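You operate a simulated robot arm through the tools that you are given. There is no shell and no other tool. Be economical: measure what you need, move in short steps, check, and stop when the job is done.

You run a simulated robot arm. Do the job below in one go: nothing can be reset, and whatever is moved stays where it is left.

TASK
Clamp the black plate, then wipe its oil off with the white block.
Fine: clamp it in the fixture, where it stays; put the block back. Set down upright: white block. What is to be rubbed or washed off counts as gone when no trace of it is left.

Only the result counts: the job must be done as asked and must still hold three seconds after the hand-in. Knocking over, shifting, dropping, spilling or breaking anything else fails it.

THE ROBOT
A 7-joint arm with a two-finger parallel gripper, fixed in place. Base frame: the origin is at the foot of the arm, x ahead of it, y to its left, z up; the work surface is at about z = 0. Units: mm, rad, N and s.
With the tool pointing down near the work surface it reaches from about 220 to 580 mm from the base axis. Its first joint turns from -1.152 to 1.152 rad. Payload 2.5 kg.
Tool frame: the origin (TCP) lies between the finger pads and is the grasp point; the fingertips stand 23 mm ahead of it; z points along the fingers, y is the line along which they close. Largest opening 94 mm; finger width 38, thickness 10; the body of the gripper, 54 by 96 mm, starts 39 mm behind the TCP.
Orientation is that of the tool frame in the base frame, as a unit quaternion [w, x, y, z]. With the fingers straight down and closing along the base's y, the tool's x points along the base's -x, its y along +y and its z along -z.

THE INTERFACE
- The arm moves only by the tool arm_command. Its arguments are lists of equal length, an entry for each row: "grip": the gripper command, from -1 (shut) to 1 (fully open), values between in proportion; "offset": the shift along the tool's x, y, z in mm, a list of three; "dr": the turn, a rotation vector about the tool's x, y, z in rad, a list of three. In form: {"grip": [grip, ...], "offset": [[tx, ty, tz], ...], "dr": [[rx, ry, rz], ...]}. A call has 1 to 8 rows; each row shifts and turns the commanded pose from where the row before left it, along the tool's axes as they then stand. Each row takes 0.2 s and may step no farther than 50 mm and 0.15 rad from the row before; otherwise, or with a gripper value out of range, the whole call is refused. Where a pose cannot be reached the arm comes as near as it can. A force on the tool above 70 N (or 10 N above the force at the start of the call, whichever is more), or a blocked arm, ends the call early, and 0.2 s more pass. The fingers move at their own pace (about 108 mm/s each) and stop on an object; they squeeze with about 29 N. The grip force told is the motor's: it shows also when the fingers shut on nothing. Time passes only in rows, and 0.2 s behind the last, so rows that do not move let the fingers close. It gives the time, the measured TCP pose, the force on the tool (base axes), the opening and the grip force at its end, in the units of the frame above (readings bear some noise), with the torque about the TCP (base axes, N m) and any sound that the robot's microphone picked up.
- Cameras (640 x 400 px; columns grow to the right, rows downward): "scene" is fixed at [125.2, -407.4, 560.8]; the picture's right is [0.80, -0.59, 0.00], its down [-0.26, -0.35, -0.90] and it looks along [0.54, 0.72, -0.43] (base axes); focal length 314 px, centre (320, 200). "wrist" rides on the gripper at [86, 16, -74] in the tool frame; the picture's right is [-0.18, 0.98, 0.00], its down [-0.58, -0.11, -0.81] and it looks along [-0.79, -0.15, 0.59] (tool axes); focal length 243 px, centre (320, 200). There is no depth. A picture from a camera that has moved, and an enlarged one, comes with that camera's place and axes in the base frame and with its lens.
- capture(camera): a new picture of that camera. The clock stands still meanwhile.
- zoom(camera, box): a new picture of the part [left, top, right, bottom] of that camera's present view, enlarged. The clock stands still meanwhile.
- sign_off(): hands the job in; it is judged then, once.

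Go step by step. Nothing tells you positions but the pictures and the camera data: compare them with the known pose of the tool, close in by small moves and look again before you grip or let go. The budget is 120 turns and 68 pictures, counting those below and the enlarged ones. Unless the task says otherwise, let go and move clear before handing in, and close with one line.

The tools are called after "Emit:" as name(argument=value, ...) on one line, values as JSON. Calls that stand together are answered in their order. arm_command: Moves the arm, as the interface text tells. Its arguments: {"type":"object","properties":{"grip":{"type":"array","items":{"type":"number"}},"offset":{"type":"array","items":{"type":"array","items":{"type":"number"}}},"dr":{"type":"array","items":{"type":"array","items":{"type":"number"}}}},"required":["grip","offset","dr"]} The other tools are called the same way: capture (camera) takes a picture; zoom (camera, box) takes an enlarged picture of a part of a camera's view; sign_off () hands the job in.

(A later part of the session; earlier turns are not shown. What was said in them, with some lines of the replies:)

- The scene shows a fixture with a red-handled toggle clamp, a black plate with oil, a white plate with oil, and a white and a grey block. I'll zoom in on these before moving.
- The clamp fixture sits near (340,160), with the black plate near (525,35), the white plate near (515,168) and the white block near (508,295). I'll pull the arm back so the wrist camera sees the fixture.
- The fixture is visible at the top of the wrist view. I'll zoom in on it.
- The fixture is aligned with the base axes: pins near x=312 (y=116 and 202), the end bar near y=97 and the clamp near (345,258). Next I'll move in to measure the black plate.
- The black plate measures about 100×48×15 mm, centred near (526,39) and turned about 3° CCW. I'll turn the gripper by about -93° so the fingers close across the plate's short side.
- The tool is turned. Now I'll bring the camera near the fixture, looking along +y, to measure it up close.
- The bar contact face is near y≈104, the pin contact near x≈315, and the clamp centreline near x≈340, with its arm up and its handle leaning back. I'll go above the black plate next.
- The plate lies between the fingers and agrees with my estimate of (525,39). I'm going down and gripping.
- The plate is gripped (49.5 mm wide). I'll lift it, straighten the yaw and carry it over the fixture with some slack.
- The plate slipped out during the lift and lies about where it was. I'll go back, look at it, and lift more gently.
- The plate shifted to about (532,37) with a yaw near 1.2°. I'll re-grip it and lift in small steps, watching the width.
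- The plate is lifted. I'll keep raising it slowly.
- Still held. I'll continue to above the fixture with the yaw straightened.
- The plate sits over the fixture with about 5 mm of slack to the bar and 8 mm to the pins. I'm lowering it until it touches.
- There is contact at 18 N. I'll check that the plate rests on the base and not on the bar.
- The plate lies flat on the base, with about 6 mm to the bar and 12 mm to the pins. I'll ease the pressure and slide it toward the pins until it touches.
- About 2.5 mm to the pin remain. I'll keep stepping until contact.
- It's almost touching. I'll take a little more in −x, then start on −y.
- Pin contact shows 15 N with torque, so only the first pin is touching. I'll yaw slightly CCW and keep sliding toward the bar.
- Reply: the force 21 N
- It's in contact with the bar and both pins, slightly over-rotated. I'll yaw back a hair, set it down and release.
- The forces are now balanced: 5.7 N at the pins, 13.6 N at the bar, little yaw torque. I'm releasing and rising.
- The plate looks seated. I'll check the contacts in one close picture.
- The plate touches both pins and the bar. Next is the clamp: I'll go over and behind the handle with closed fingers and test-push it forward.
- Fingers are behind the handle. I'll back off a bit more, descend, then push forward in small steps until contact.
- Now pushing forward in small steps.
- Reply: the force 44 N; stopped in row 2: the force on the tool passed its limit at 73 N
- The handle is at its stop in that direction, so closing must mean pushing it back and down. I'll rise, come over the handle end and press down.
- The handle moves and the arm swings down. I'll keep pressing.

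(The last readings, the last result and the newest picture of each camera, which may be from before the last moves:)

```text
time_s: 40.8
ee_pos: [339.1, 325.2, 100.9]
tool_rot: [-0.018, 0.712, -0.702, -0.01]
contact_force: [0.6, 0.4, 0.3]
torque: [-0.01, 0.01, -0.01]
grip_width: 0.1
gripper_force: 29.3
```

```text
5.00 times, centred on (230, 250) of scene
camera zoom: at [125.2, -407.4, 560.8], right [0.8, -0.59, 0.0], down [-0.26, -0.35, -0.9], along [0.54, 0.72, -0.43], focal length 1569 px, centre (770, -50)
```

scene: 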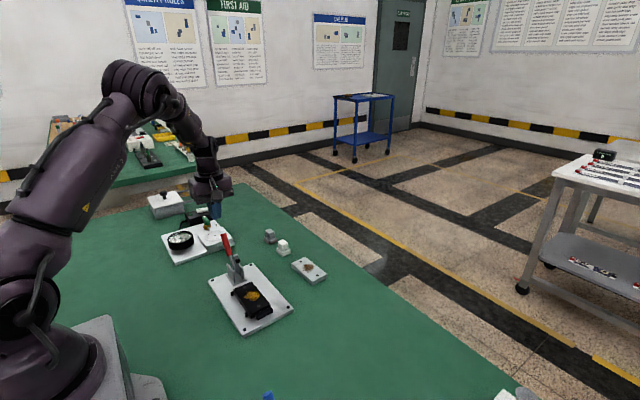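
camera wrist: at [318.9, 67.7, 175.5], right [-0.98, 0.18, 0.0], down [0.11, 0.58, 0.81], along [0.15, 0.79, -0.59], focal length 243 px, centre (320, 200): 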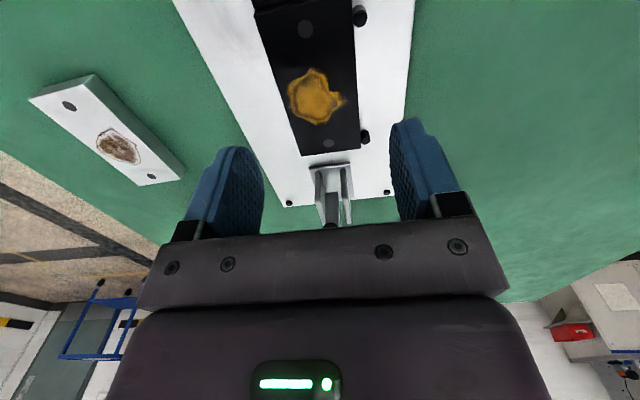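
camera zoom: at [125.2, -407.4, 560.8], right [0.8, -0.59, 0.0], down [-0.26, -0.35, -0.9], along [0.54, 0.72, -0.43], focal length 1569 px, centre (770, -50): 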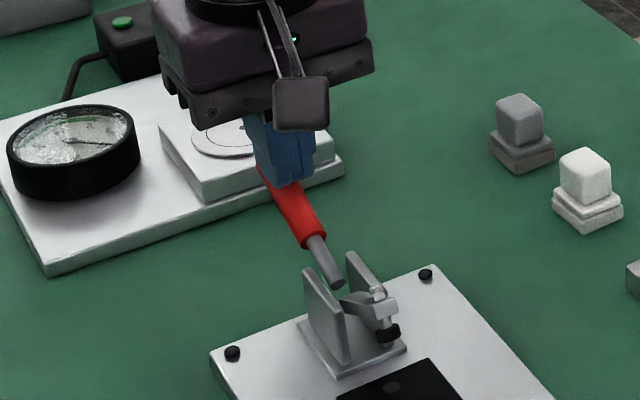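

The arm is about half down. I'll keep pressing.

Emit:
arm_command(grip=[-1, -1, -1, -1, -1, -1], offset=[[0, 0, 5], [0, 0, 5], [0, 0, 5], [0, 0, 5], [0, 0, 5], [0, 0, 0]], dr=[[0, 0, 0], [0, 0, 0], [0, 0, 0], [0, 0, 0], [0, 0, 0], [0, 0, 0]])

Emit:
zoom(camera="scene", box=[190, 210, 270, 290])

```text
time_s: 42.1
ee_pos: [338.5, 327.5, 78.8]
tool_rot: [-0.018, 0.712, -0.702, -0.01]
contact_force: [-1.0, -0.1, 0.4]
torque: [0.0, 0.0, 0.01]
grip_width: 0.0
gripper_force: 29.0
```

```text
5.00 times, centred on (230, 250) of scene
camera zoom: at [125.2, -407.4, 560.8], right [0.8, -0.59, 0.0], down [-0.26, -0.35, -0.9], along [0.54, 0.72, -0.43], focal length 1569 px, centre (770, -50)
```

zoom: 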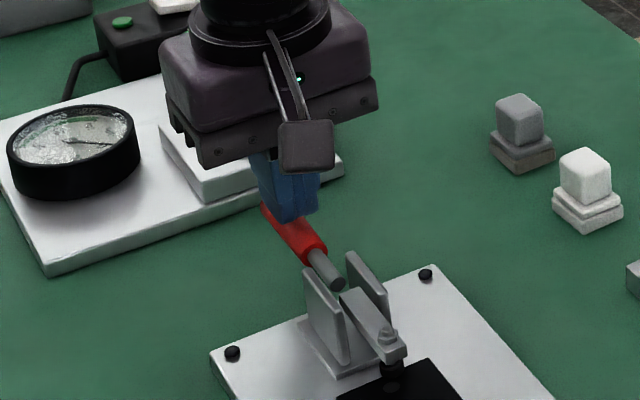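

The pad is nearly on the plate. I'll press until it locks.

Emit:
arm_command(grip=[-1, -1, -1, -1, -1], offset=[[0, 0, 4], [0, 0, 4], [0, 0, 3], [0, 0, 3], [0, 0, 0]], dr=[[0, 0, 0], [0, 0, 0], [0, 0, 0], [0, 0, 0], [0, 0, 0]])

Emit:
zoom(camera="scene", box=[190, 230, 290, 330])

```text
time_s: 42.9
ee_pos: [340.6, 329.4, 72.9]
tool_rot: [-0.021, 0.712, -0.702, -0.008]
contact_force: [-0.8, -0.3, 3.6]
torque: [-0.09, 0.01, -0.07]
grip_width: 0.0
gripper_force: 28.9
stopped in row 3: the force on the tool passed its limit at 79 N (the readings are from after the stop); the commanded pose is now the measured one
```

```text
4.00 times, centred on (240, 280) of scene
camera zoom: at [125.2, -407.4, 560.8], right [0.8, -0.59, 0.0], down [-0.26, -0.35, -0.9], along [0.54, 0.73, -0.43], focal length 1255 px, centre (640, -120)
```

zoom: 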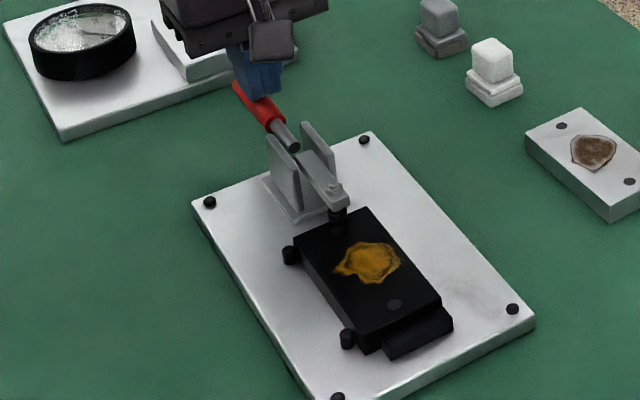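

The pad is on the plate and the force peaked at 79 N. I'll press once more to see whether it is fully locked.

Emit:
arm_command(grip=[-1, -1, -1, -1, -1], offset=[[0, 0, 2], [0, 0, 1.5], [0, 0, 1.5], [0, 0, 1.5], [0, 0, 0]], dr=[[0, 0, 0], [0, 0, 0], [0, 0, 0], [0, 0, 0], [0, 0, 0]])

Emit:
zoom(camera="scene", box=[210, 240, 270, 300])

```text
time_s: 43.7
ee_pos: [340.3, 330.4, 74.1]
tool_rot: [-0.023, 0.712, -0.702, -0.008]
contact_force: [-3.0, -1.2, 7.8]
torque: [-0.18, 0.05, -0.02]
grip_width: 0.0
gripper_force: 29.2
stopped in row 3: the force on the tool passed its limit at 73 N (the readings are from after the stop); the commanded pose is now the measured one
```

```text
6.67 times, centred on (240, 270) of scene
camera zoom: at [125.2, -407.4, 560.8], right [0.8, -0.59, 0.0], down [-0.26, -0.35, -0.9], along [0.54, 0.73, -0.43], focal length 2091 px, centre (853, -267)
```

zoom: 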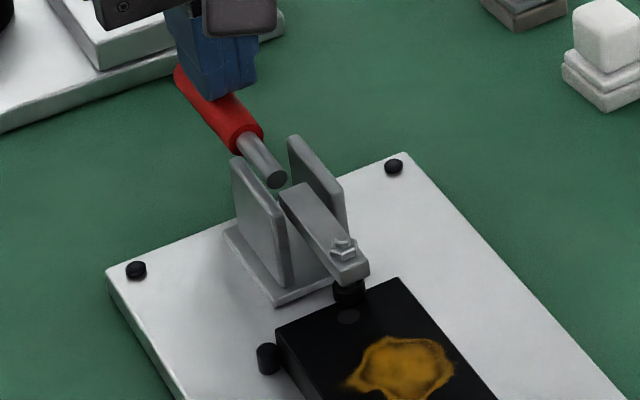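

It's firmly at its end stop, with the handle about horizontal. I'll retreat upward and check that the clamp stays shut.

Emit:
arm_command(grip=[-1, -1, -1, -1, -1, -1], offset=[[0, 0, -10], [0, 0, -30], [0, 0, -40], [0, 0, -40], [0, 0, 0], [0, 0, 0]], dr=[[0, 0, 0], [0, 0, 0], [0, 0, 0], [0, 0, 0], [0, 0, 0], [0, 0, 0]])

Emit:
zoom(camera="scene", box=[210, 240, 300, 330])

```text
time_s: 45.1
ee_pos: [339.4, 324.8, 192.5]
tool_rot: [-0.023, 0.712, -0.702, -0.007]
contact_force: [-0.2, 0.4, 0.4]
torque: [-0.01, -0.03, 0.01]
grip_width: 0.0
gripper_force: 29.1
```

```text
4.44 times, centred on (255, 285) of scene
camera zoom: at [125.2, -407.4, 560.8], right [0.8, -0.59, 0.0], down [-0.26, -0.35, -0.9], along [0.54, 0.72, -0.43], focal length 1394 px, centre (609, -178)
```

zoom: 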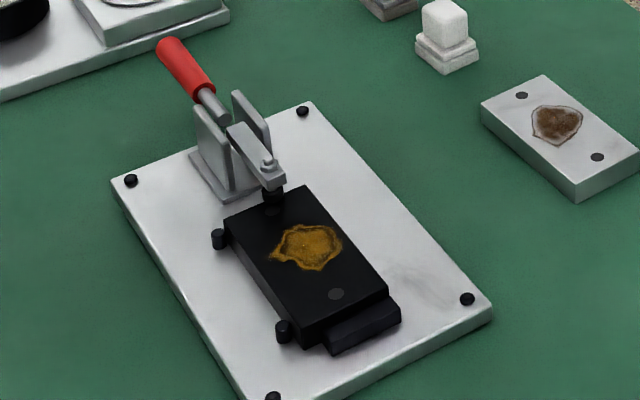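

The clamp holds: pad on the plate, handle locked down. Next I'll level the tool and move to view the white block.

Emit:
arm_command(grip=[1, 1, 1, 1, 1, 1], offset=[[0, 0, -10], [30, -38, 0], [30, -38, 0], [30, -38, 0], [30, -38, 0], [0, 0, 0]], dr=[[-0.0226, 0.0424, 0.0142], [0, 0, 0], [0, 0, 0], [0, 0, 0], [0, 0, 0], [0, 0, 0]])

Emit:
capture(camera="wrist")

```text
time_s: 46.5
ee_pos: [491.9, 201.4, 203.5]
tool_rot: [0.0, 0.707, -0.707, 0.0]
contact_force: [0.9, -0.2, 0.0]
torque: [-0.01, -0.01, -0.03]
grip_width: 94.3
gripper_force: 0.1
```

```text
25 pictures are left
camera wrist: at [475.8, 115.2, 278.3], right [-0.98, 0.18, 0.0], down [0.11, 0.58, 0.81], along [0.15, 0.79, -0.59], focal length 243 px, centre (320, 200)
```

wrist: 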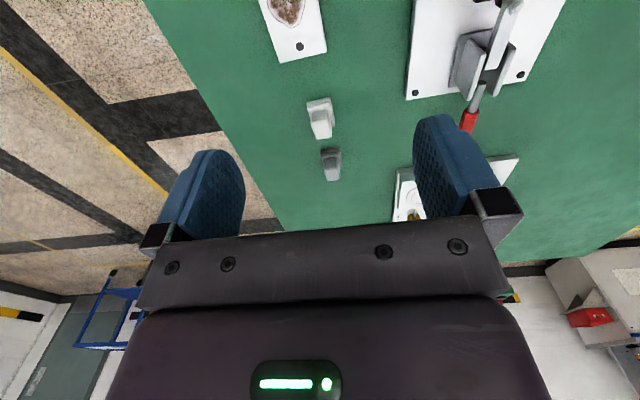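

Emit:
zoom(camera="wrist", box=[280, 80, 370, 190])

```text
3.64 times, centred on (325, 135) of wrist
camera zoom: at [475.8, 115.2, 278.3], right [-0.98, 0.18, 0.0], down [0.11, 0.58, 0.81], along [0.15, 0.79, -0.59], focal length 882 px, centre (302, 436)
```

zoom: 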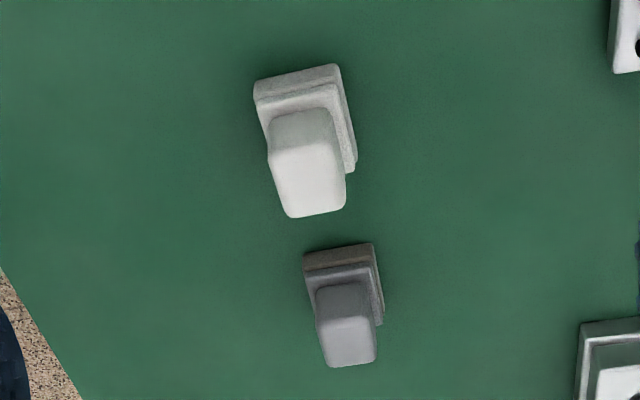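

The white block is a roughly 30×41 mm pad with a smaller grip on top, centred near (508,303) and turned about 3°. That is right at the edge of reach, so I'll approach above it and see how far the arm gets.

Emit:
arm_command(grip=[0.3, 0.3, 0.3, 0.3, 0.3, 0.3], offset=[[-25.4, -4.1, 23], [-25.4, -4.1, 23], [-25.4, -4.1, 23], [-25.4, -4.1, 23], [0, 0, 0], [0, 0, 0]], dr=[[0, 0, -0.05], [0, 0, 0], [0, 0, 0], [0, 0, 0], [0, 0, 0], [0, 0, 0]])

Emit:
zoom(camera="scene", box=[240, 190, 340, 290])

Emit:
zoom(camera="wrist", box=[220, 0, 460, 220])

```text
time_s: 47.9
ee_pos: [500.8, 305.8, 109.5]
tool_rot: [0.001, 0.724, -0.689, 0.0]
contact_force: [0.5, 0.6, 0.0]
torque: [-0.01, -0.01, 0.02]
grip_width: 61.3
gripper_force: 0.0
```

```text
4.00 times, centred on (290, 240) of scene
camera zoom: at [125.2, -407.4, 560.8], right [0.8, -0.59, 0.0], down [-0.26, -0.35, -0.9], along [0.54, 0.72, -0.43], focal length 1255 px, centre (440, 40)
```

zoom: 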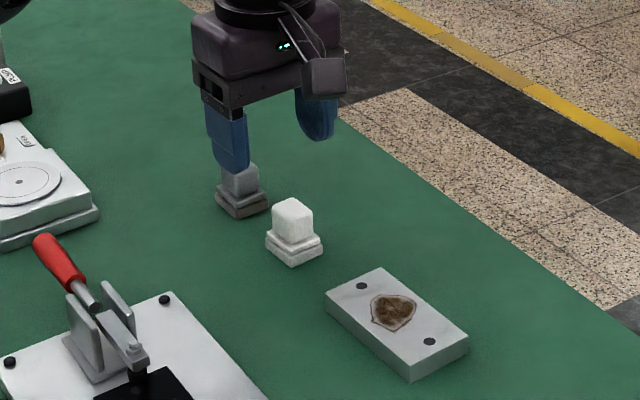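

```text
1.82 times, centred on (340, 110) of wrist
camera zoom: at [489.1, 218.7, 183.2], right [-0.99, 0.14, 0.0], down [0.08, 0.59, 0.81], along [0.11, 0.8, -0.59], focal length 441 px, centre (284, 364)
```

zoom: 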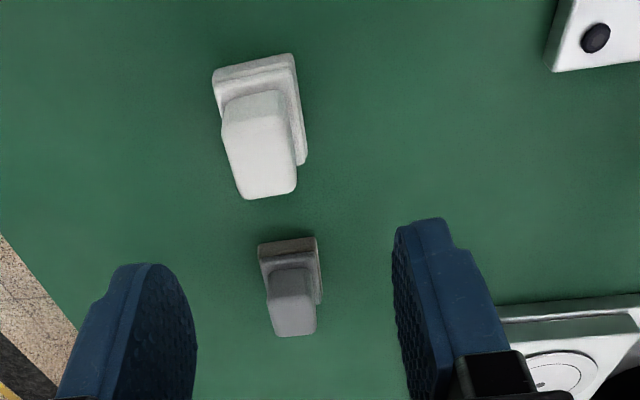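

The arm stops about 8 mm short in x. I'll tilt the tool about its closing axis, fingertips toward +y, to gain reach.

Emit:
arm_command(grip=[0.3, 0.3, 0.3, 0.3, 0.3], offset=[[0, 0, 0], [0, 0, 0], [0, 0, 0], [0, 0, 0], [0, 0, 0]], dr=[[0, -0.08, -0.015], [0, -0.08, 0], [0, -0.08, 0], [0, 0, 0], [0, 0, 0]])

```text
time_s: 49.1
ee_pos: [501.1, 306.9, 110.0]
tool_rot: [-0.081, 0.725, -0.679, -0.088]
contact_force: [-0.3, 1.0, 0.3]
torque: [0.0, -0.02, -0.04]
grip_width: 60.7
gripper_force: 0.0
```

I see the shortfall was only the yawed offset axes, so the arm does reach. I'll undo the tilt, shift over the block and descend partway.

Emit:
arm_command(grip=[0.3, 0.3, 0.3, 0.3, 0.3, 0.3], offset=[[0, 0, 0], [0, 0, 0], [4.9, -7.2, 0], [0, 0, 25], [0, 0, 15], [0, 0, 0]], dr=[[0, 0.12, 0], [0, 0.12, 0], [0, 0, 0], [0, 0, 0], [0, 0, 0], [0, 0, 0]])

Emit:
capture(camera="wrist")

Emit:
zoom(camera="scene", box=[250, 200, 320, 270])

```text
time_s: 50.5
ee_pos: [510.4, 305.3, 72.1]
tool_rot: [0.001, 0.729, -0.684, -0.001]
contact_force: [0.2, -0.6, 0.0]
torque: [0.01, -0.02, -0.01]
grip_width: 60.9
gripper_force: 0.1
```

```text
21 pictures are left
camera wrist: at [499.3, 217.4, 145.9], right [-0.99, 0.12, 0.0], down [0.07, 0.59, 0.81], along [0.1, 0.8, -0.59], focal length 243 px, centre (320, 200)
```

wrist: 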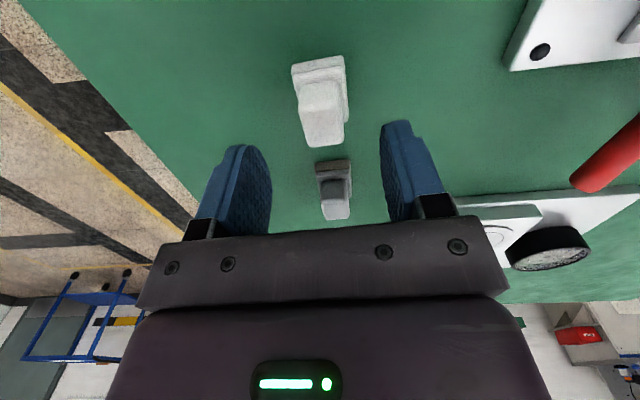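

```text
5.71 times, centred on (285, 235) of scene
camera zoom: at [125.2, -407.4, 560.8], right [0.8, -0.59, 0.0], down [-0.26, -0.35, -0.9], along [0.54, 0.72, -0.43], focal length 1793 px, centre (520, 0)
```

zoom: 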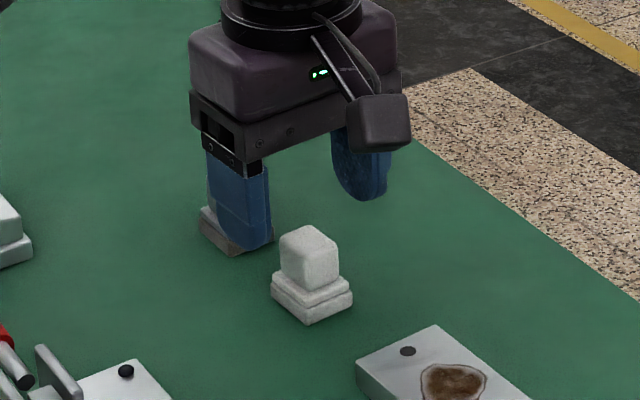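

The block is centred under the fingers at about (510,304). I'm going down to straddle its grip and closing.

Emit:
arm_command(grip=[0.3, 0.3, 0.3, -1, -1, -1, -1], offset=[[0, 0, 16], [0, 0, 14.5], [0, 0, 0], [0, 0, 0], [0, 0, 0], [0, 0, 0], [0, 0, 0]], dr=[[0, 0, 0], [0, 0, 0], [0, 0, 0], [0, 0, 0], [0, 0, 0], [0, 0, 0], [0, 0, 0]])

Emit:
zoom(camera="scene", box=[250, 200, 320, 270])

```text
time_s: 52.1
ee_pos: [509.2, 304.0, 41.0]
tool_rot: [0.002, 0.729, -0.684, -0.001]
contact_force: [0.7, -0.4, 0.6]
torque: [-0.01, -0.02, 0.02]
grip_width: 21.4
gripper_force: 29.0
```

```text
5.71 times, centred on (285, 235) of scene
camera zoom: at [125.2, -407.4, 560.8], right [0.8, -0.59, 0.0], down [-0.26, -0.35, -0.9], along [0.54, 0.72, -0.43], focal length 1793 px, centre (520, 0)
```

zoom: 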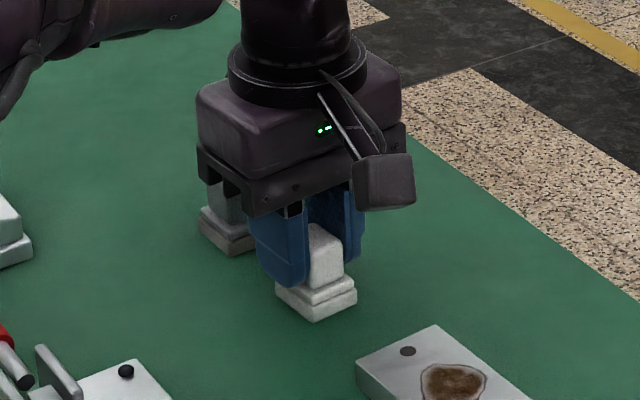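

The block is gripped (21.4 mm), with home at TCP (509.2, 304.0, 41.0) and yaw 3.65°. I'll lift it gently.

Emit:
arm_command(grip=[-1, -1, -1, -1, -1, -1, -1, -1], offset=[[0, 0, -3], [0, 0, -5], [0, 0, -8], [0, 0, -12], [0, 0, -14], [0, 0, -14], [0, 0, -9], [0, 0, -5]], dr=[[0, 0, 0], [0, 0, 0], [0, 0, 0], [0, 0, 0], [0, 0, 0], [0, 0, 0], [0, 0, 0], [0, 0, 0]])

```text
time_s: 53.9
ee_pos: [511.2, 301.5, 108.7]
tool_rot: [0.0, 0.729, -0.684, 0.0]
contact_force: [0.3, -0.5, -0.3]
torque: [0.01, -0.01, 0.02]
grip_width: 21.0
gripper_force: 29.1
```

Still held. I'll straighten the yaw and carry it to above the plate.

Emit:
arm_command(grip=[-1, -1, -1, -1, -1, -1, -1, -1], offset=[[0, 0, 0], [5, 6, 0], [10, 12, 0], [15, 17, 0], [15, 17, 0], [15, 17, 0], [15, 17, 0], [10, 11, 0]], dr=[[0, 0, 0.032], [0, 0, 0.032], [0, 0, 0], [0, 0, 0], [0, 0, 0], [0, 0, 0], [0, 0, 0], [0, 0, 0]])

Emit:
arm_command(grip=[-1, -1, -1, -1, -1, -1, -1, -1], offset=[[10, 11, 0], [15, 17, 0], [15, 17, 0], [12, 15, 0], [8, 10, 0], [5, 6, 0], [0, 0, 0], [0, 0, 0]], dr=[[0, 0, 0], [0, 0, 0], [0, 0, 0], [0, 0, 0], [0, 0, 0], [0, 0, 0], [0, 0, 0], [0, 0, 0]])

Emit:
zoom(camera="scene", box=[200, 220, 310, 340])

```text
time_s: 55.7
ee_pos: [414.9, 218.6, 109.7]
tool_rot: [-0.001, -0.707, 0.707, 0.0]
contact_force: [-0.6, 1.5, -0.3]
torque: [0.0, 0.01, -0.01]
grip_width: 21.1
gripper_force: 28.9
```

```text
time_s: 57.5
ee_pos: [337.5, 151.2, 110.7]
tool_rot: [0.0, 0.708, -0.707, 0.0]
contact_force: [-1.1, 0.0, -0.7]
torque: [-0.01, 0.0, -0.01]
grip_width: 20.8
gripper_force: 29.0
```

```text
3.33 times, centred on (255, 280) of scene
camera zoom: at [125.2, -407.4, 560.8], right [0.8, -0.59, 0.0], down [-0.26, -0.35, -0.9], along [0.54, 0.72, -0.43], focal length 1046 px, centre (537, -67)
```

zoom: 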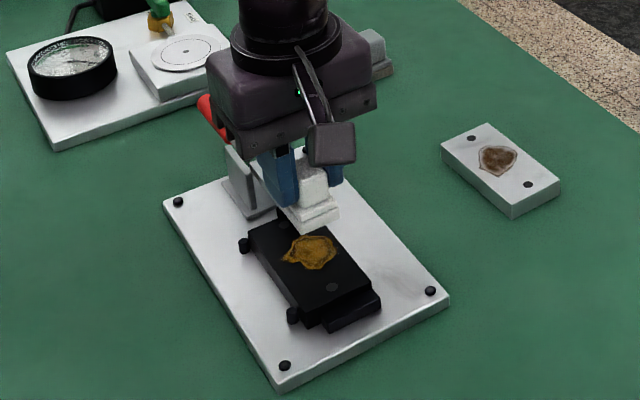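

The block is over the oil. I'm lowering it to light contact.

Emit:
arm_command(grip=[-1, -1, -1, -1, -1], offset=[[0, 0, 12], [0, 0, 15], [0, 0, 10], [0, 0, 2], [0, 0, 0]], dr=[[0, 0, 0], [0, 0, 0], [0, 0, 0], [0, 0, 0], [0, 0, 0]])

Emit:
arm_command(grip=[-1, -1, -1, -1, -1], offset=[[0, 0, 1], [0, 0, 1], [0, 0, 1], [0, 0, 0.7], [0, 0, 0]], dr=[[0, 0, 0], [0, 0, 0], [0, 0, 0], [0, 0, 0], [0, 0, 0]])

```text
time_s: 58.7
ee_pos: [337.2, 152.3, 69.9]
tool_rot: [0.0, 0.707, -0.707, -0.001]
contact_force: [0.0, -0.7, -0.6]
torque: [-0.02, 0.01, 0.0]
grip_width: 21.4
gripper_force: 28.8
```

```text
time_s: 59.9
ee_pos: [338.1, 151.7, 66.8]
tool_rot: [-0.002, -0.707, 0.707, 0.0]
contact_force: [-6.6, -5.0, 18.5]
torque: [-0.23, 0.16, -0.02]
grip_width: 21.1
gripper_force: 29.1
```

18 N of contact. I'll ease off slightly and make the first wiping strokes along x.

Emit:
arm_command(grip=[-1, -1, -1, -1, -1, -1, -1, -1], offset=[[0, -6, -0.3], [0, -8, 0], [0, 8, 0], [0, 8, 0], [0, 8, 0], [0, 6, 0], [0, -8, 0], [0, -8, 0]], dr=[[0, 0, 0], [0, 0, 0], [0, 0, 0], [0, 0, 0], [0, 0, 0], [0, 0, 0], [0, 0, 0], [0, 0, 0]])

Emit:
zoom(camera="scene", box=[220, 260, 290, 330])

```text
time_s: 61.7
ee_pos: [337.1, 153.3, 67.7]
tool_rot: [-0.002, -0.707, 0.707, 0.001]
contact_force: [-0.2, -0.1, 0.4]
torque: [0.03, -0.01, -0.03]
grip_width: 21.5
gripper_force: 28.7
```

```text
5.71 times, centred on (255, 295) of scene
camera zoom: at [125.2, -407.4, 560.8], right [0.8, -0.59, 0.0], down [-0.26, -0.35, -0.9], along [0.54, 0.72, -0.43], focal length 1793 px, centre (691, -343)
```

zoom: 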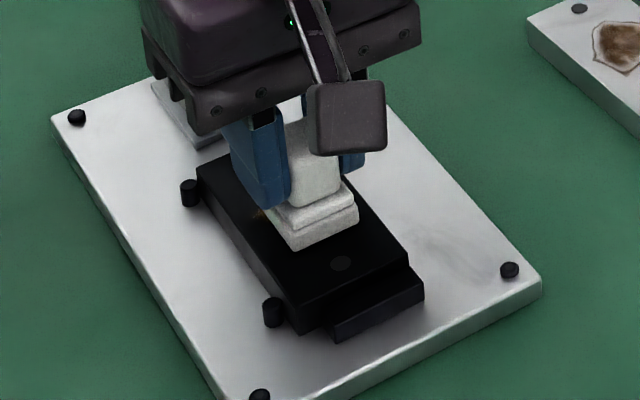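

Most of the oil is gone, though some remains at the −x side. I'll re-press and do more strokes, shifted +y.

Emit:
arm_command(grip=[-1, -1, -1, -1, -1, -1, -1, -1], offset=[[0, 0, 0.7], [-6, 0, 0], [-5, 4, 0], [0, 8, 0], [0, 7, 0], [0, -7, 0], [0, -8, 0], [0, 0, 0]], dr=[[0, 0, 0], [0, 0, 0], [0, 0, 0], [0, 0, 0], [0, 0, 0], [0, 0, 0], [0, 0, 0], [0, 0, 0]])

Emit:
arm_command(grip=[-1, -1, -1, -1, -1, -1, -1, -1], offset=[[0, -8, 0], [0, -8, 0], [0, -6, 0], [0, 8, 0], [0, 8, 0], [0, 8, 0], [0, 0, 0], [0, 0, 0]], dr=[[0, 0, 0], [0, 0, 0], [0, 0, 0], [0, 0, 0], [0, 0, 0], [0, 0, 0], [0, 0, 0], [0, 0, 0]])

```text
time_s: 63.5
ee_pos: [333.1, 163.1, 66.6]
tool_rot: [0.001, 0.707, -0.707, -0.001]
contact_force: [0.5, -0.6, -0.3]
torque: [0.0, -0.02, 0.01]
grip_width: 21.1
gripper_force: 29.2
```

```text
time_s: 65.3
ee_pos: [331.7, 162.3, 67.6]
tool_rot: [0.002, 0.707, -0.707, -0.001]
contact_force: [-0.2, 0.6, -0.8]
torque: [0.01, -0.02, 0.0]
grip_width: 21.2
gripper_force: 28.4
```

The contact force has faded to about zero. I'll press down again and check.

Emit:
arm_command(grip=[-1, -1, -1, -1], offset=[[0, 0, 0.7], [0, 0, 0.7], [0, 0, 0], [0, 0, 0]], dr=[[0, 0, 0], [0, 0, 0], [0, 0, 0], [0, 0, 0]])

```text
time_s: 66.3
ee_pos: [333.1, 162.4, 66.6]
tool_rot: [0.001, -0.707, 0.707, -0.001]
contact_force: [-3.9, -5.3, 29.8]
torque: [-0.36, 0.09, -0.04]
grip_width: 21.2
gripper_force: 28.5
```

Pressing with 30 N now. I'll do the strokes again.

Emit:
arm_command(grip=[-1, -1, -1, -1, -1, -1, -1, -1], offset=[[0, 7, 0], [0, 8, 0], [0, 0, 0.2], [0, -8, 0], [0, -8, 0.1], [0, -8, 0], [0, -8, 0.1], [0, -7, 0]], dr=[[0, 0, 0], [0, 0, 0], [0, 0, 0], [0, 0, 0], [0, 0, 0], [0, 0, 0], [0, 0, 0], [0, 0, 0]])

Emit:
arm_command(grip=[-1, -1, -1, -1, -1, -1, -1, -1], offset=[[8, 0, 0.3], [8, 0, 0], [0, 8, 0], [0, 8, 0.1], [0, 8, 0], [0, 8, 0.1], [0, 8, 0], [0, 0, 0]], dr=[[0, 0, 0], [0, 0, 0], [0, 0, 0], [0, 0, 0], [0, 0, 0], [0, 0, 0], [0, 0, 0], [0, 0, 0]])

```text
time_s: 67.4
ee_pos: [322.0, 163.1, 65.7]
tool_rot: [0.008, 0.709, -0.706, -0.002]
contact_force: [-4.0, -1.3, 12.1]
torque: [0.02, -0.05, -0.02]
grip_width: 21.3
gripper_force: 29.6
stopped in row 5: the force on the tool passed its limit at 78 N (the readings are from after the stop); the commanded pose is now the measured one
```

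```text
time_s: 69.2
ee_pos: [280.6, 147.1, 66.7]
tool_rot: [0.008, 0.709, -0.705, -0.003]
contact_force: [0.0, 0.5, 0.6]
torque: [0.02, -0.03, 0.02]
grip_width: 21.1
gripper_force: 28.6
```

The first call stopped on force and the second carried the block past the plate's edge at x=281. I'll lift and look before going on.

Emit:
arm_command(grip=[-1, -1, -1, -1], offset=[[0, 0, -6], [0, 0, -12], [0, 0, -10], [0, 0, 0]], dr=[[0, 0, 0], [0, 0, 0], [0, 0, 0], [0, 0, 0]])

Emit:
zoom(camera="scene", box=[200, 240, 290, 330])

Emit:
capture(camera="wrist")

```text
time_s: 70.2
ee_pos: [282.6, 148.3, 94.9]
tool_rot: [0.008, 0.708, -0.706, -0.004]
contact_force: [0.6, -0.3, -0.5]
torque: [-0.03, 0.02, -0.02]
grip_width: 21.1
gripper_force: 28.6
```

```text
4.44 times, centred on (245, 285) of scene
camera zoom: at [125.2, -407.4, 560.8], right [0.8, -0.59, 0.0], down [-0.26, -0.35, -0.9], along [0.54, 0.72, -0.43], focal length 1394 px, centre (653, -178)
```

zoom: 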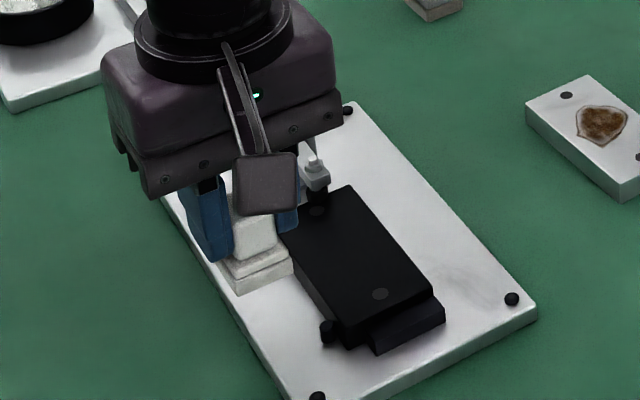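

```text
15 pictures are left
camera wrist: at [267.2, 62.0, 170.2], right [-0.98, 0.18, 0.01], down [0.12, 0.59, 0.8], along [0.13, 0.79, -0.6], focal length 243 px, centre (320, 200)
```

wrist: 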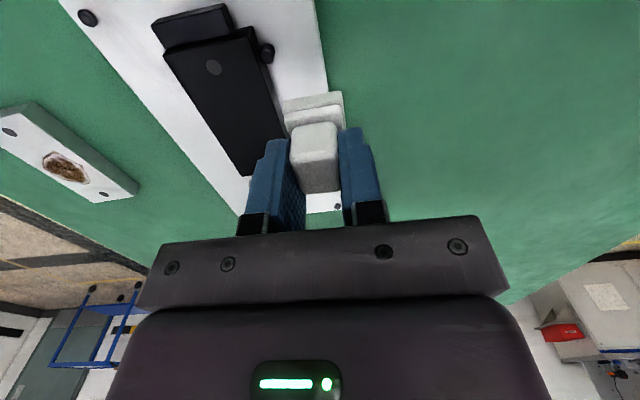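

The plate looks clean. I'll zoom in for traces.

Emit:
zoom(camera="wrist", box=[150, 0, 300, 180])

Emit:
zoom(camera="scene", box=[245, 275, 290, 320])

```text
2.22 times, centred on (225, 90) of wrist
camera zoom: at [267.2, 62.0, 170.2], right [-0.98, 0.18, 0.01], down [0.12, 0.59, 0.8], along [0.13, 0.79, -0.6], focal length 539 px, centre (531, 444)
```

zoom: 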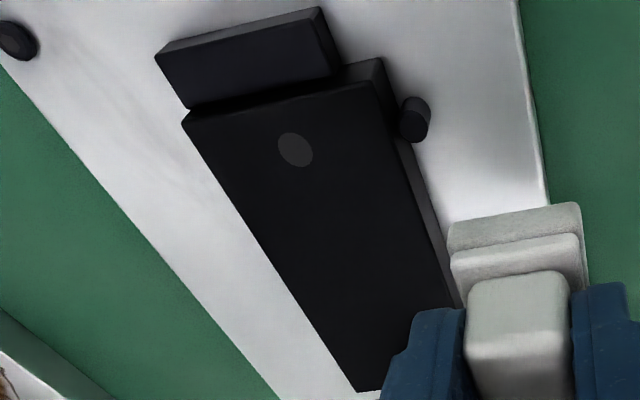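

```text
8.89 times, centred on (268, 298) of scene
camera zoom: at [125.2, -407.4, 560.8], right [0.8, -0.59, 0.0], down [-0.26, -0.35, -0.9], along [0.54, 0.72, -0.43], focal length 2789 px, centre (787, -667)
```

zoom: 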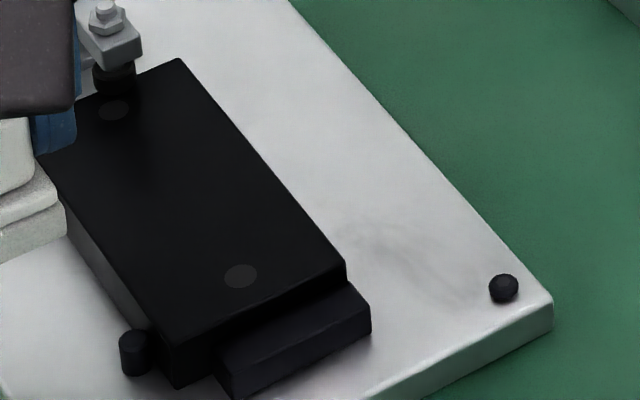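

No trace is visible. I'll raise and level the tool, then carry the block halfway home so the whole plate is unobstructed for a check.

Emit:
arm_command(grip=[-1, -1, -1, -1, -1, -1, -1, -1], offset=[[0, 0, -10], [0, 0, -15], [-6, -8, 0], [-11, -16, 0], [-14, -20, 0], [-14, -20, 0], [-14, -20, 0], [-14, -20, 0]], dr=[[0.017, -0.0057, 0.003], [0, 0, 0], [0, 0, 0], [0, 0, 0], [0, 0, 0], [0, 0, 0], [0, 0, 0], [0, 0, 0]])

Emit:
arm_command(grip=[-1, -1, -1, -1, -1, -1, -1, -1], offset=[[-14, -20, 0], [-14, -20, 0], [-14, -20, 0], [-14, -20, 0], [-10, -15, 0], [-7, -10, 0], [0, 0, 0], [0, 0, 0]], dr=[[0, 0, 0], [0, 0, 0], [0, 0, 0], [0, 0, 0], [0, 0, 0], [0, 0, 0], [0, 0, 0], [0, 0, 0]])

Emit:
zoom(camera="scene", box=[215, 250, 295, 330])

```text
time_s: 72.0
ee_pos: [384.1, 222.7, 120.4]
tool_rot: [0.0, 0.709, -0.706, 0.001]
contact_force: [-0.8, -0.5, -0.2]
torque: [0.0, 0.02, -0.04]
grip_width: 20.9
gripper_force: 28.9
```

```text
time_s: 73.8
ee_pos: [488.6, 295.6, 118.7]
tool_rot: [0.0, 0.708, -0.706, 0.001]
contact_force: [0.1, 0.4, 0.0]
torque: [-0.01, -0.01, 0.0]
grip_width: 20.8
gripper_force: 29.2
```

```text
5.00 times, centred on (255, 290) of scene
camera zoom: at [125.2, -407.4, 560.8], right [0.8, -0.59, 0.0], down [-0.26, -0.35, -0.9], along [0.54, 0.72, -0.43], focal length 1569 px, centre (645, -250)
```

zoom: 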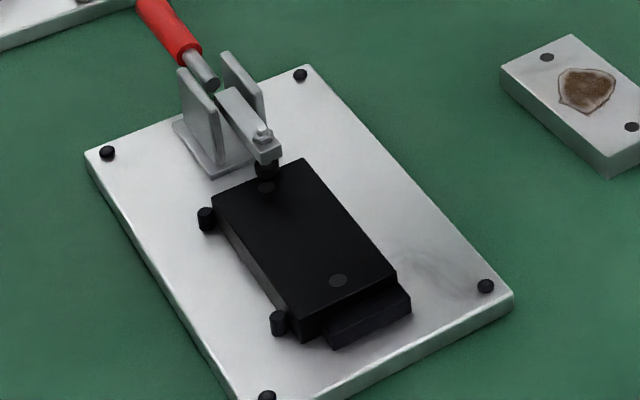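

The plate is still clamped and looks clean. I'll take one maximum zoom to exclude faint residue.

Emit:
zoom(camera="scene", box=[255, 280, 285, 310])

Emit:
zoom(camera="scene", box=[252, 200, 322, 270])

```text
13.33 times, centred on (270, 295) of scene
camera zoom: at [125.2, -407.4, 560.8], right [0.8, -0.59, 0.0], down [-0.26, -0.35, -0.9], along [0.54, 0.72, -0.43], focal length 4183 px, centre (987, -1067)
```

zoom: 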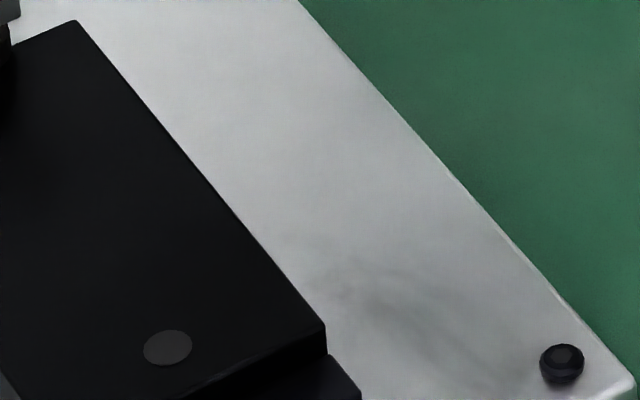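

```text
5.71 times, centred on (287, 235) of scene
camera zoom: at [125.2, -407.4, 560.8], right [0.8, -0.59, 0.0], down [-0.26, -0.35, -0.9], along [0.54, 0.72, -0.43], focal length 1793 px, centre (509, 0)
```

zoom: 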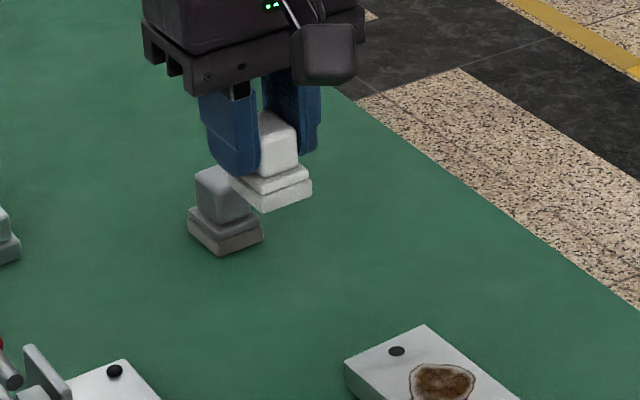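

Clean, and the block is upright in the grip. I'll go above its home spot with the original yaw and descend.

Emit:
arm_command(grip=[-1, -1, -1, -1, -1, -1, -1], offset=[[-4, -10, 0], [-4.4, -10.9, 0], [0, 0, 12], [0, 0, 18], [0, 0, 18], [0, 0, 10], [0, 0, 0]], dr=[[0, 0, 0], [0, 0, 0], [0, 0, -0.032], [0, 0, -0.032], [0, 0, 0], [0, 0, 0], [0, 0, 0]])

```text
time_s: 75.4
ee_pos: [509.4, 303.5, 61.7]
tool_rot: [0.0, 0.731, -0.682, 0.001]
contact_force: [0.6, 0.4, -0.6]
torque: [0.01, 0.0, 0.03]
grip_width: 21.3
gripper_force: 28.7
```

On target. I'm lowering to contact.

Emit:
arm_command(grip=[-1, -1, -1, -1, -1], offset=[[0, 0, 8], [0, 0, 7], [0, 0, 3], [0, 0, 1], [0, 0, 0]], dr=[[0, 0, 0], [0, 0, 0], [0, 0, 0], [0, 0, 0], [0, 0, 0]])

Emit:
arm_command(grip=[-1, -1, -1, -1], offset=[[0, 0, 0.8], [0, 0, 0.8], [0, 0, 0], [0, 0, 0]], dr=[[0, 0, 0], [0, 0, 0], [0, 0, 0], [0, 0, 0]])

```text
time_s: 76.6
ee_pos: [509.4, 303.5, 42.6]
tool_rot: [0.0, 0.73, -0.683, 0.001]
contact_force: [0.2, -0.6, 0.4]
torque: [-0.02, -0.02, 0.0]
grip_width: 21.1
gripper_force: 29.2
```

```text
time_s: 77.6
ee_pos: [509.3, 303.2, 39.2]
tool_rot: [0.0, 0.73, -0.683, 0.001]
contact_force: [-0.4, -0.3, 0.0]
torque: [-0.02, -0.01, 0.0]
grip_width: 21.4
gripper_force: 28.9
```

Emit:
arm_command(grip=[-1, -1, -1, -1], offset=[[0, 0, 0.6], [0, 0, 0.6], [0, 0, 0], [0, 0, 0]], dr=[[0, 0, 0], [0, 0, 0], [0, 0, 0], [0, 0, 0]])

Emit:
zoom(camera="scene", box=[252, 205, 322, 275])

```text
time_s: 78.6
ee_pos: [510.4, 303.0, 40.3]
tool_rot: [-0.002, 0.73, -0.683, 0.0]
contact_force: [-0.4, 0.3, -0.6]
torque: [0.01, 0.03, 0.01]
grip_width: 21.4
gripper_force: 29.0
```

```text
5.71 times, centred on (287, 240) of scene
camera zoom: at [125.2, -407.4, 560.8], right [0.8, -0.59, 0.0], down [-0.26, -0.35, -0.9], along [0.54, 0.72, -0.43], focal length 1793 px, centre (509, -29)
```

zoom: 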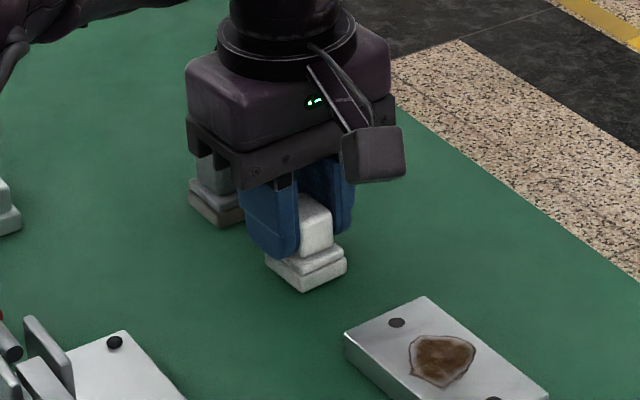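

It's practically at the original level. A few last small steps to feel contact.

Emit:
arm_command(grip=[-1, -1, -1, -1], offset=[[0, 0, 0.6], [0, 0, 0.6], [0, 0, 0], [0, 0, 0]], dr=[[0, 0, 0], [0, 0, 0], [0, 0, 0], [0, 0, 0]])

```text
time_s: 79.6
ee_pos: [510.2, 302.6, 38.3]
tool_rot: [-0.001, 0.731, -0.683, 0.001]
contact_force: [-0.5, -0.7, 0.1]
torque: [0.02, 0.0, -0.01]
grip_width: 21.4
gripper_force: 29.3
```

Emit:
arm_command(grip=[-1, -1, -1, -1], offset=[[0, 0, 0.6], [0, 0, 0.6], [0, 0, 0], [0, 0, 0]], dr=[[0, 0, 0], [0, 0, 0], [0, 0, 0], [0, 0, 0]])

```text
time_s: 80.6
ee_pos: [511.1, 303.2, 38.5]
tool_rot: [-0.001, 0.73, -0.683, 0.0]
contact_force: [0.0, 1.6, 1.6]
torque: [0.04, 0.04, 0.0]
grip_width: 21.1
gripper_force: 28.6
```

Contact is beginning (1.6 N). One more small step, then release and rise.

Emit:
arm_command(grip=[-1, -1, -1], offset=[[0, 0, 0.5], [0, 0, 0], [0, 0, 0]], dr=[[0, 0, 0], [0, 0, 0], [0, 0, 0]])

Emit:
arm_command(grip=[0.1, 0.1, 0.1, 0.1, 0.1, 0.1, 0.1, 0.1], offset=[[0, 0, 0], [0, 0, 0], [0, 0, -6], [0, 0, -15], [0, 0, -25], [0, 0, -40], [0, 0, -40], [0, 0, 0]], dr=[[0, 0, 0], [0, 0, 0], [0, 0, 0], [0, 0, 0], [0, 0, 0], [0, 0, 0], [0, 0, 0], [0, 0, 0]])

Emit:
capture(camera="scene")

Emit:
zoom(camera="scene", box=[215, 220, 325, 330])

```text
time_s: 81.4
ee_pos: [510.1, 302.6, 38.5]
tool_rot: [-0.001, 0.73, -0.683, 0.001]
contact_force: [-4.3, 1.2, 12.7]
torque: [-0.06, 0.2, -0.01]
grip_width: 21.3
gripper_force: 28.7
```

```text
time_s: 83.2
ee_pos: [512.3, 305.4, 163.6]
tool_rot: [0.0, 0.73, -0.683, 0.0]
contact_force: [0.8, 0.3, 0.7]
torque: [0.01, 0.0, -0.02]
grip_width: 51.9
gripper_force: 0.0
```

```text
8 pictures are left
```

scene: 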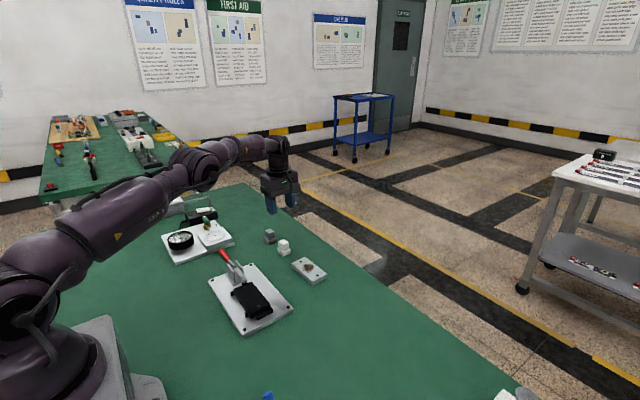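

```text
3.64 times, centred on (270, 275) of scene
camera zoom: at [125.2, -407.4, 560.8], right [0.8, -0.59, 0.0], down [-0.26, -0.35, -0.9], along [0.54, 0.72, -0.43], focal length 1141 px, centre (502, -73)
```

zoom: 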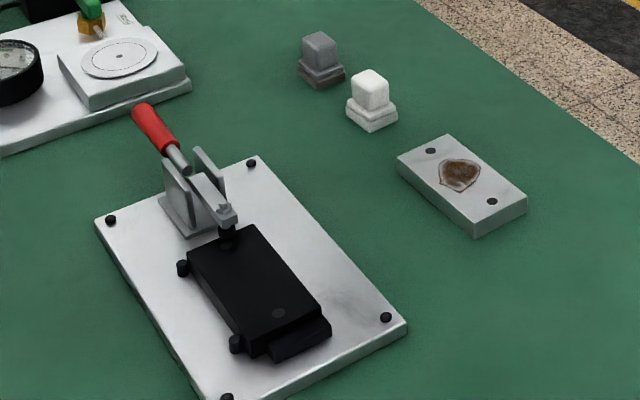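

The block stands upright back in place, and the plate is clamped and clean. I'll take one close wrist look at the plate for faint traces before handing in.

Emit:
arm_command(grip=[0.1, 0.1, 0.1, 0.1, 0.1, 0.1, 0.1, 0.1], offset=[[36, 28, -10], [36, 28, 0], [36, 28, 0], [36, 28, 0], [36, 28, 0], [36, 28, 0], [7, 19, 0], [0, 0, 0]], dr=[[0, 0, 0], [0, 0, 0], [0, 0, 0], [0, 0, 0], [0, 0, 0], [0, 0, 0], [0, 0, 0], [0, 0, 0]])

Emit:
zoom(camera="wrist", box=[260, 0, 420, 150])

```text
time_s: 85.0
ee_pos: [332.9, 69.4, 172.8]
tool_rot: [-0.001, 0.731, -0.683, 0.0]
contact_force: [-0.2, 0.1, -0.3]
torque: [-0.01, -0.01, 0.04]
grip_width: 51.7
gripper_force: 0.2
```

```text
2.67 times, centred on (340, 75) of wrist
camera zoom: at [323.7, -17.9, 247.0], right [-0.99, 0.12, 0.0], down [0.07, 0.59, 0.81], along [0.1, 0.8, -0.59], focal length 647 px, centre (267, 533)
```

zoom: 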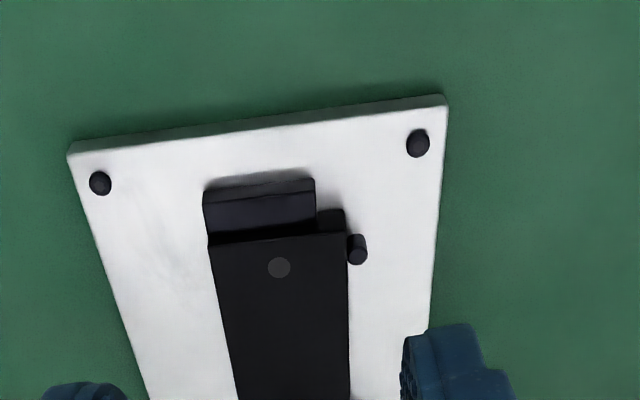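

Emit:
zoom(camera="wrist", box=[300, 80, 400, 200])

```text
3.33 times, centred on (350, 140) of wrist
camera zoom: at [323.7, -17.9, 247.0], right [-0.99, 0.12, 0.0], down [0.07, 0.59, 0.81], along [0.1, 0.8, -0.59], focal length 809 px, centre (220, 400)
```

zoom: 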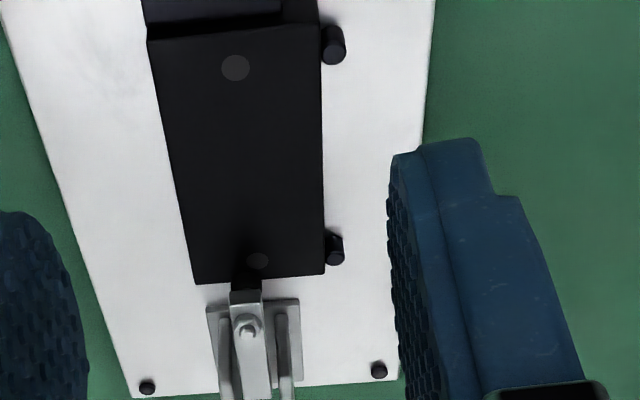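

The plate is spotless, seated against the pins and bar, and clamped. The block is back in place and the arm is clear, so I'm handing in.

Emit:
sign_off()

```text
The job is handed in.
```

The black plate is clamped in the fixture with its oil wiped off and no trace visible. The white block is back in its place, standing upright.
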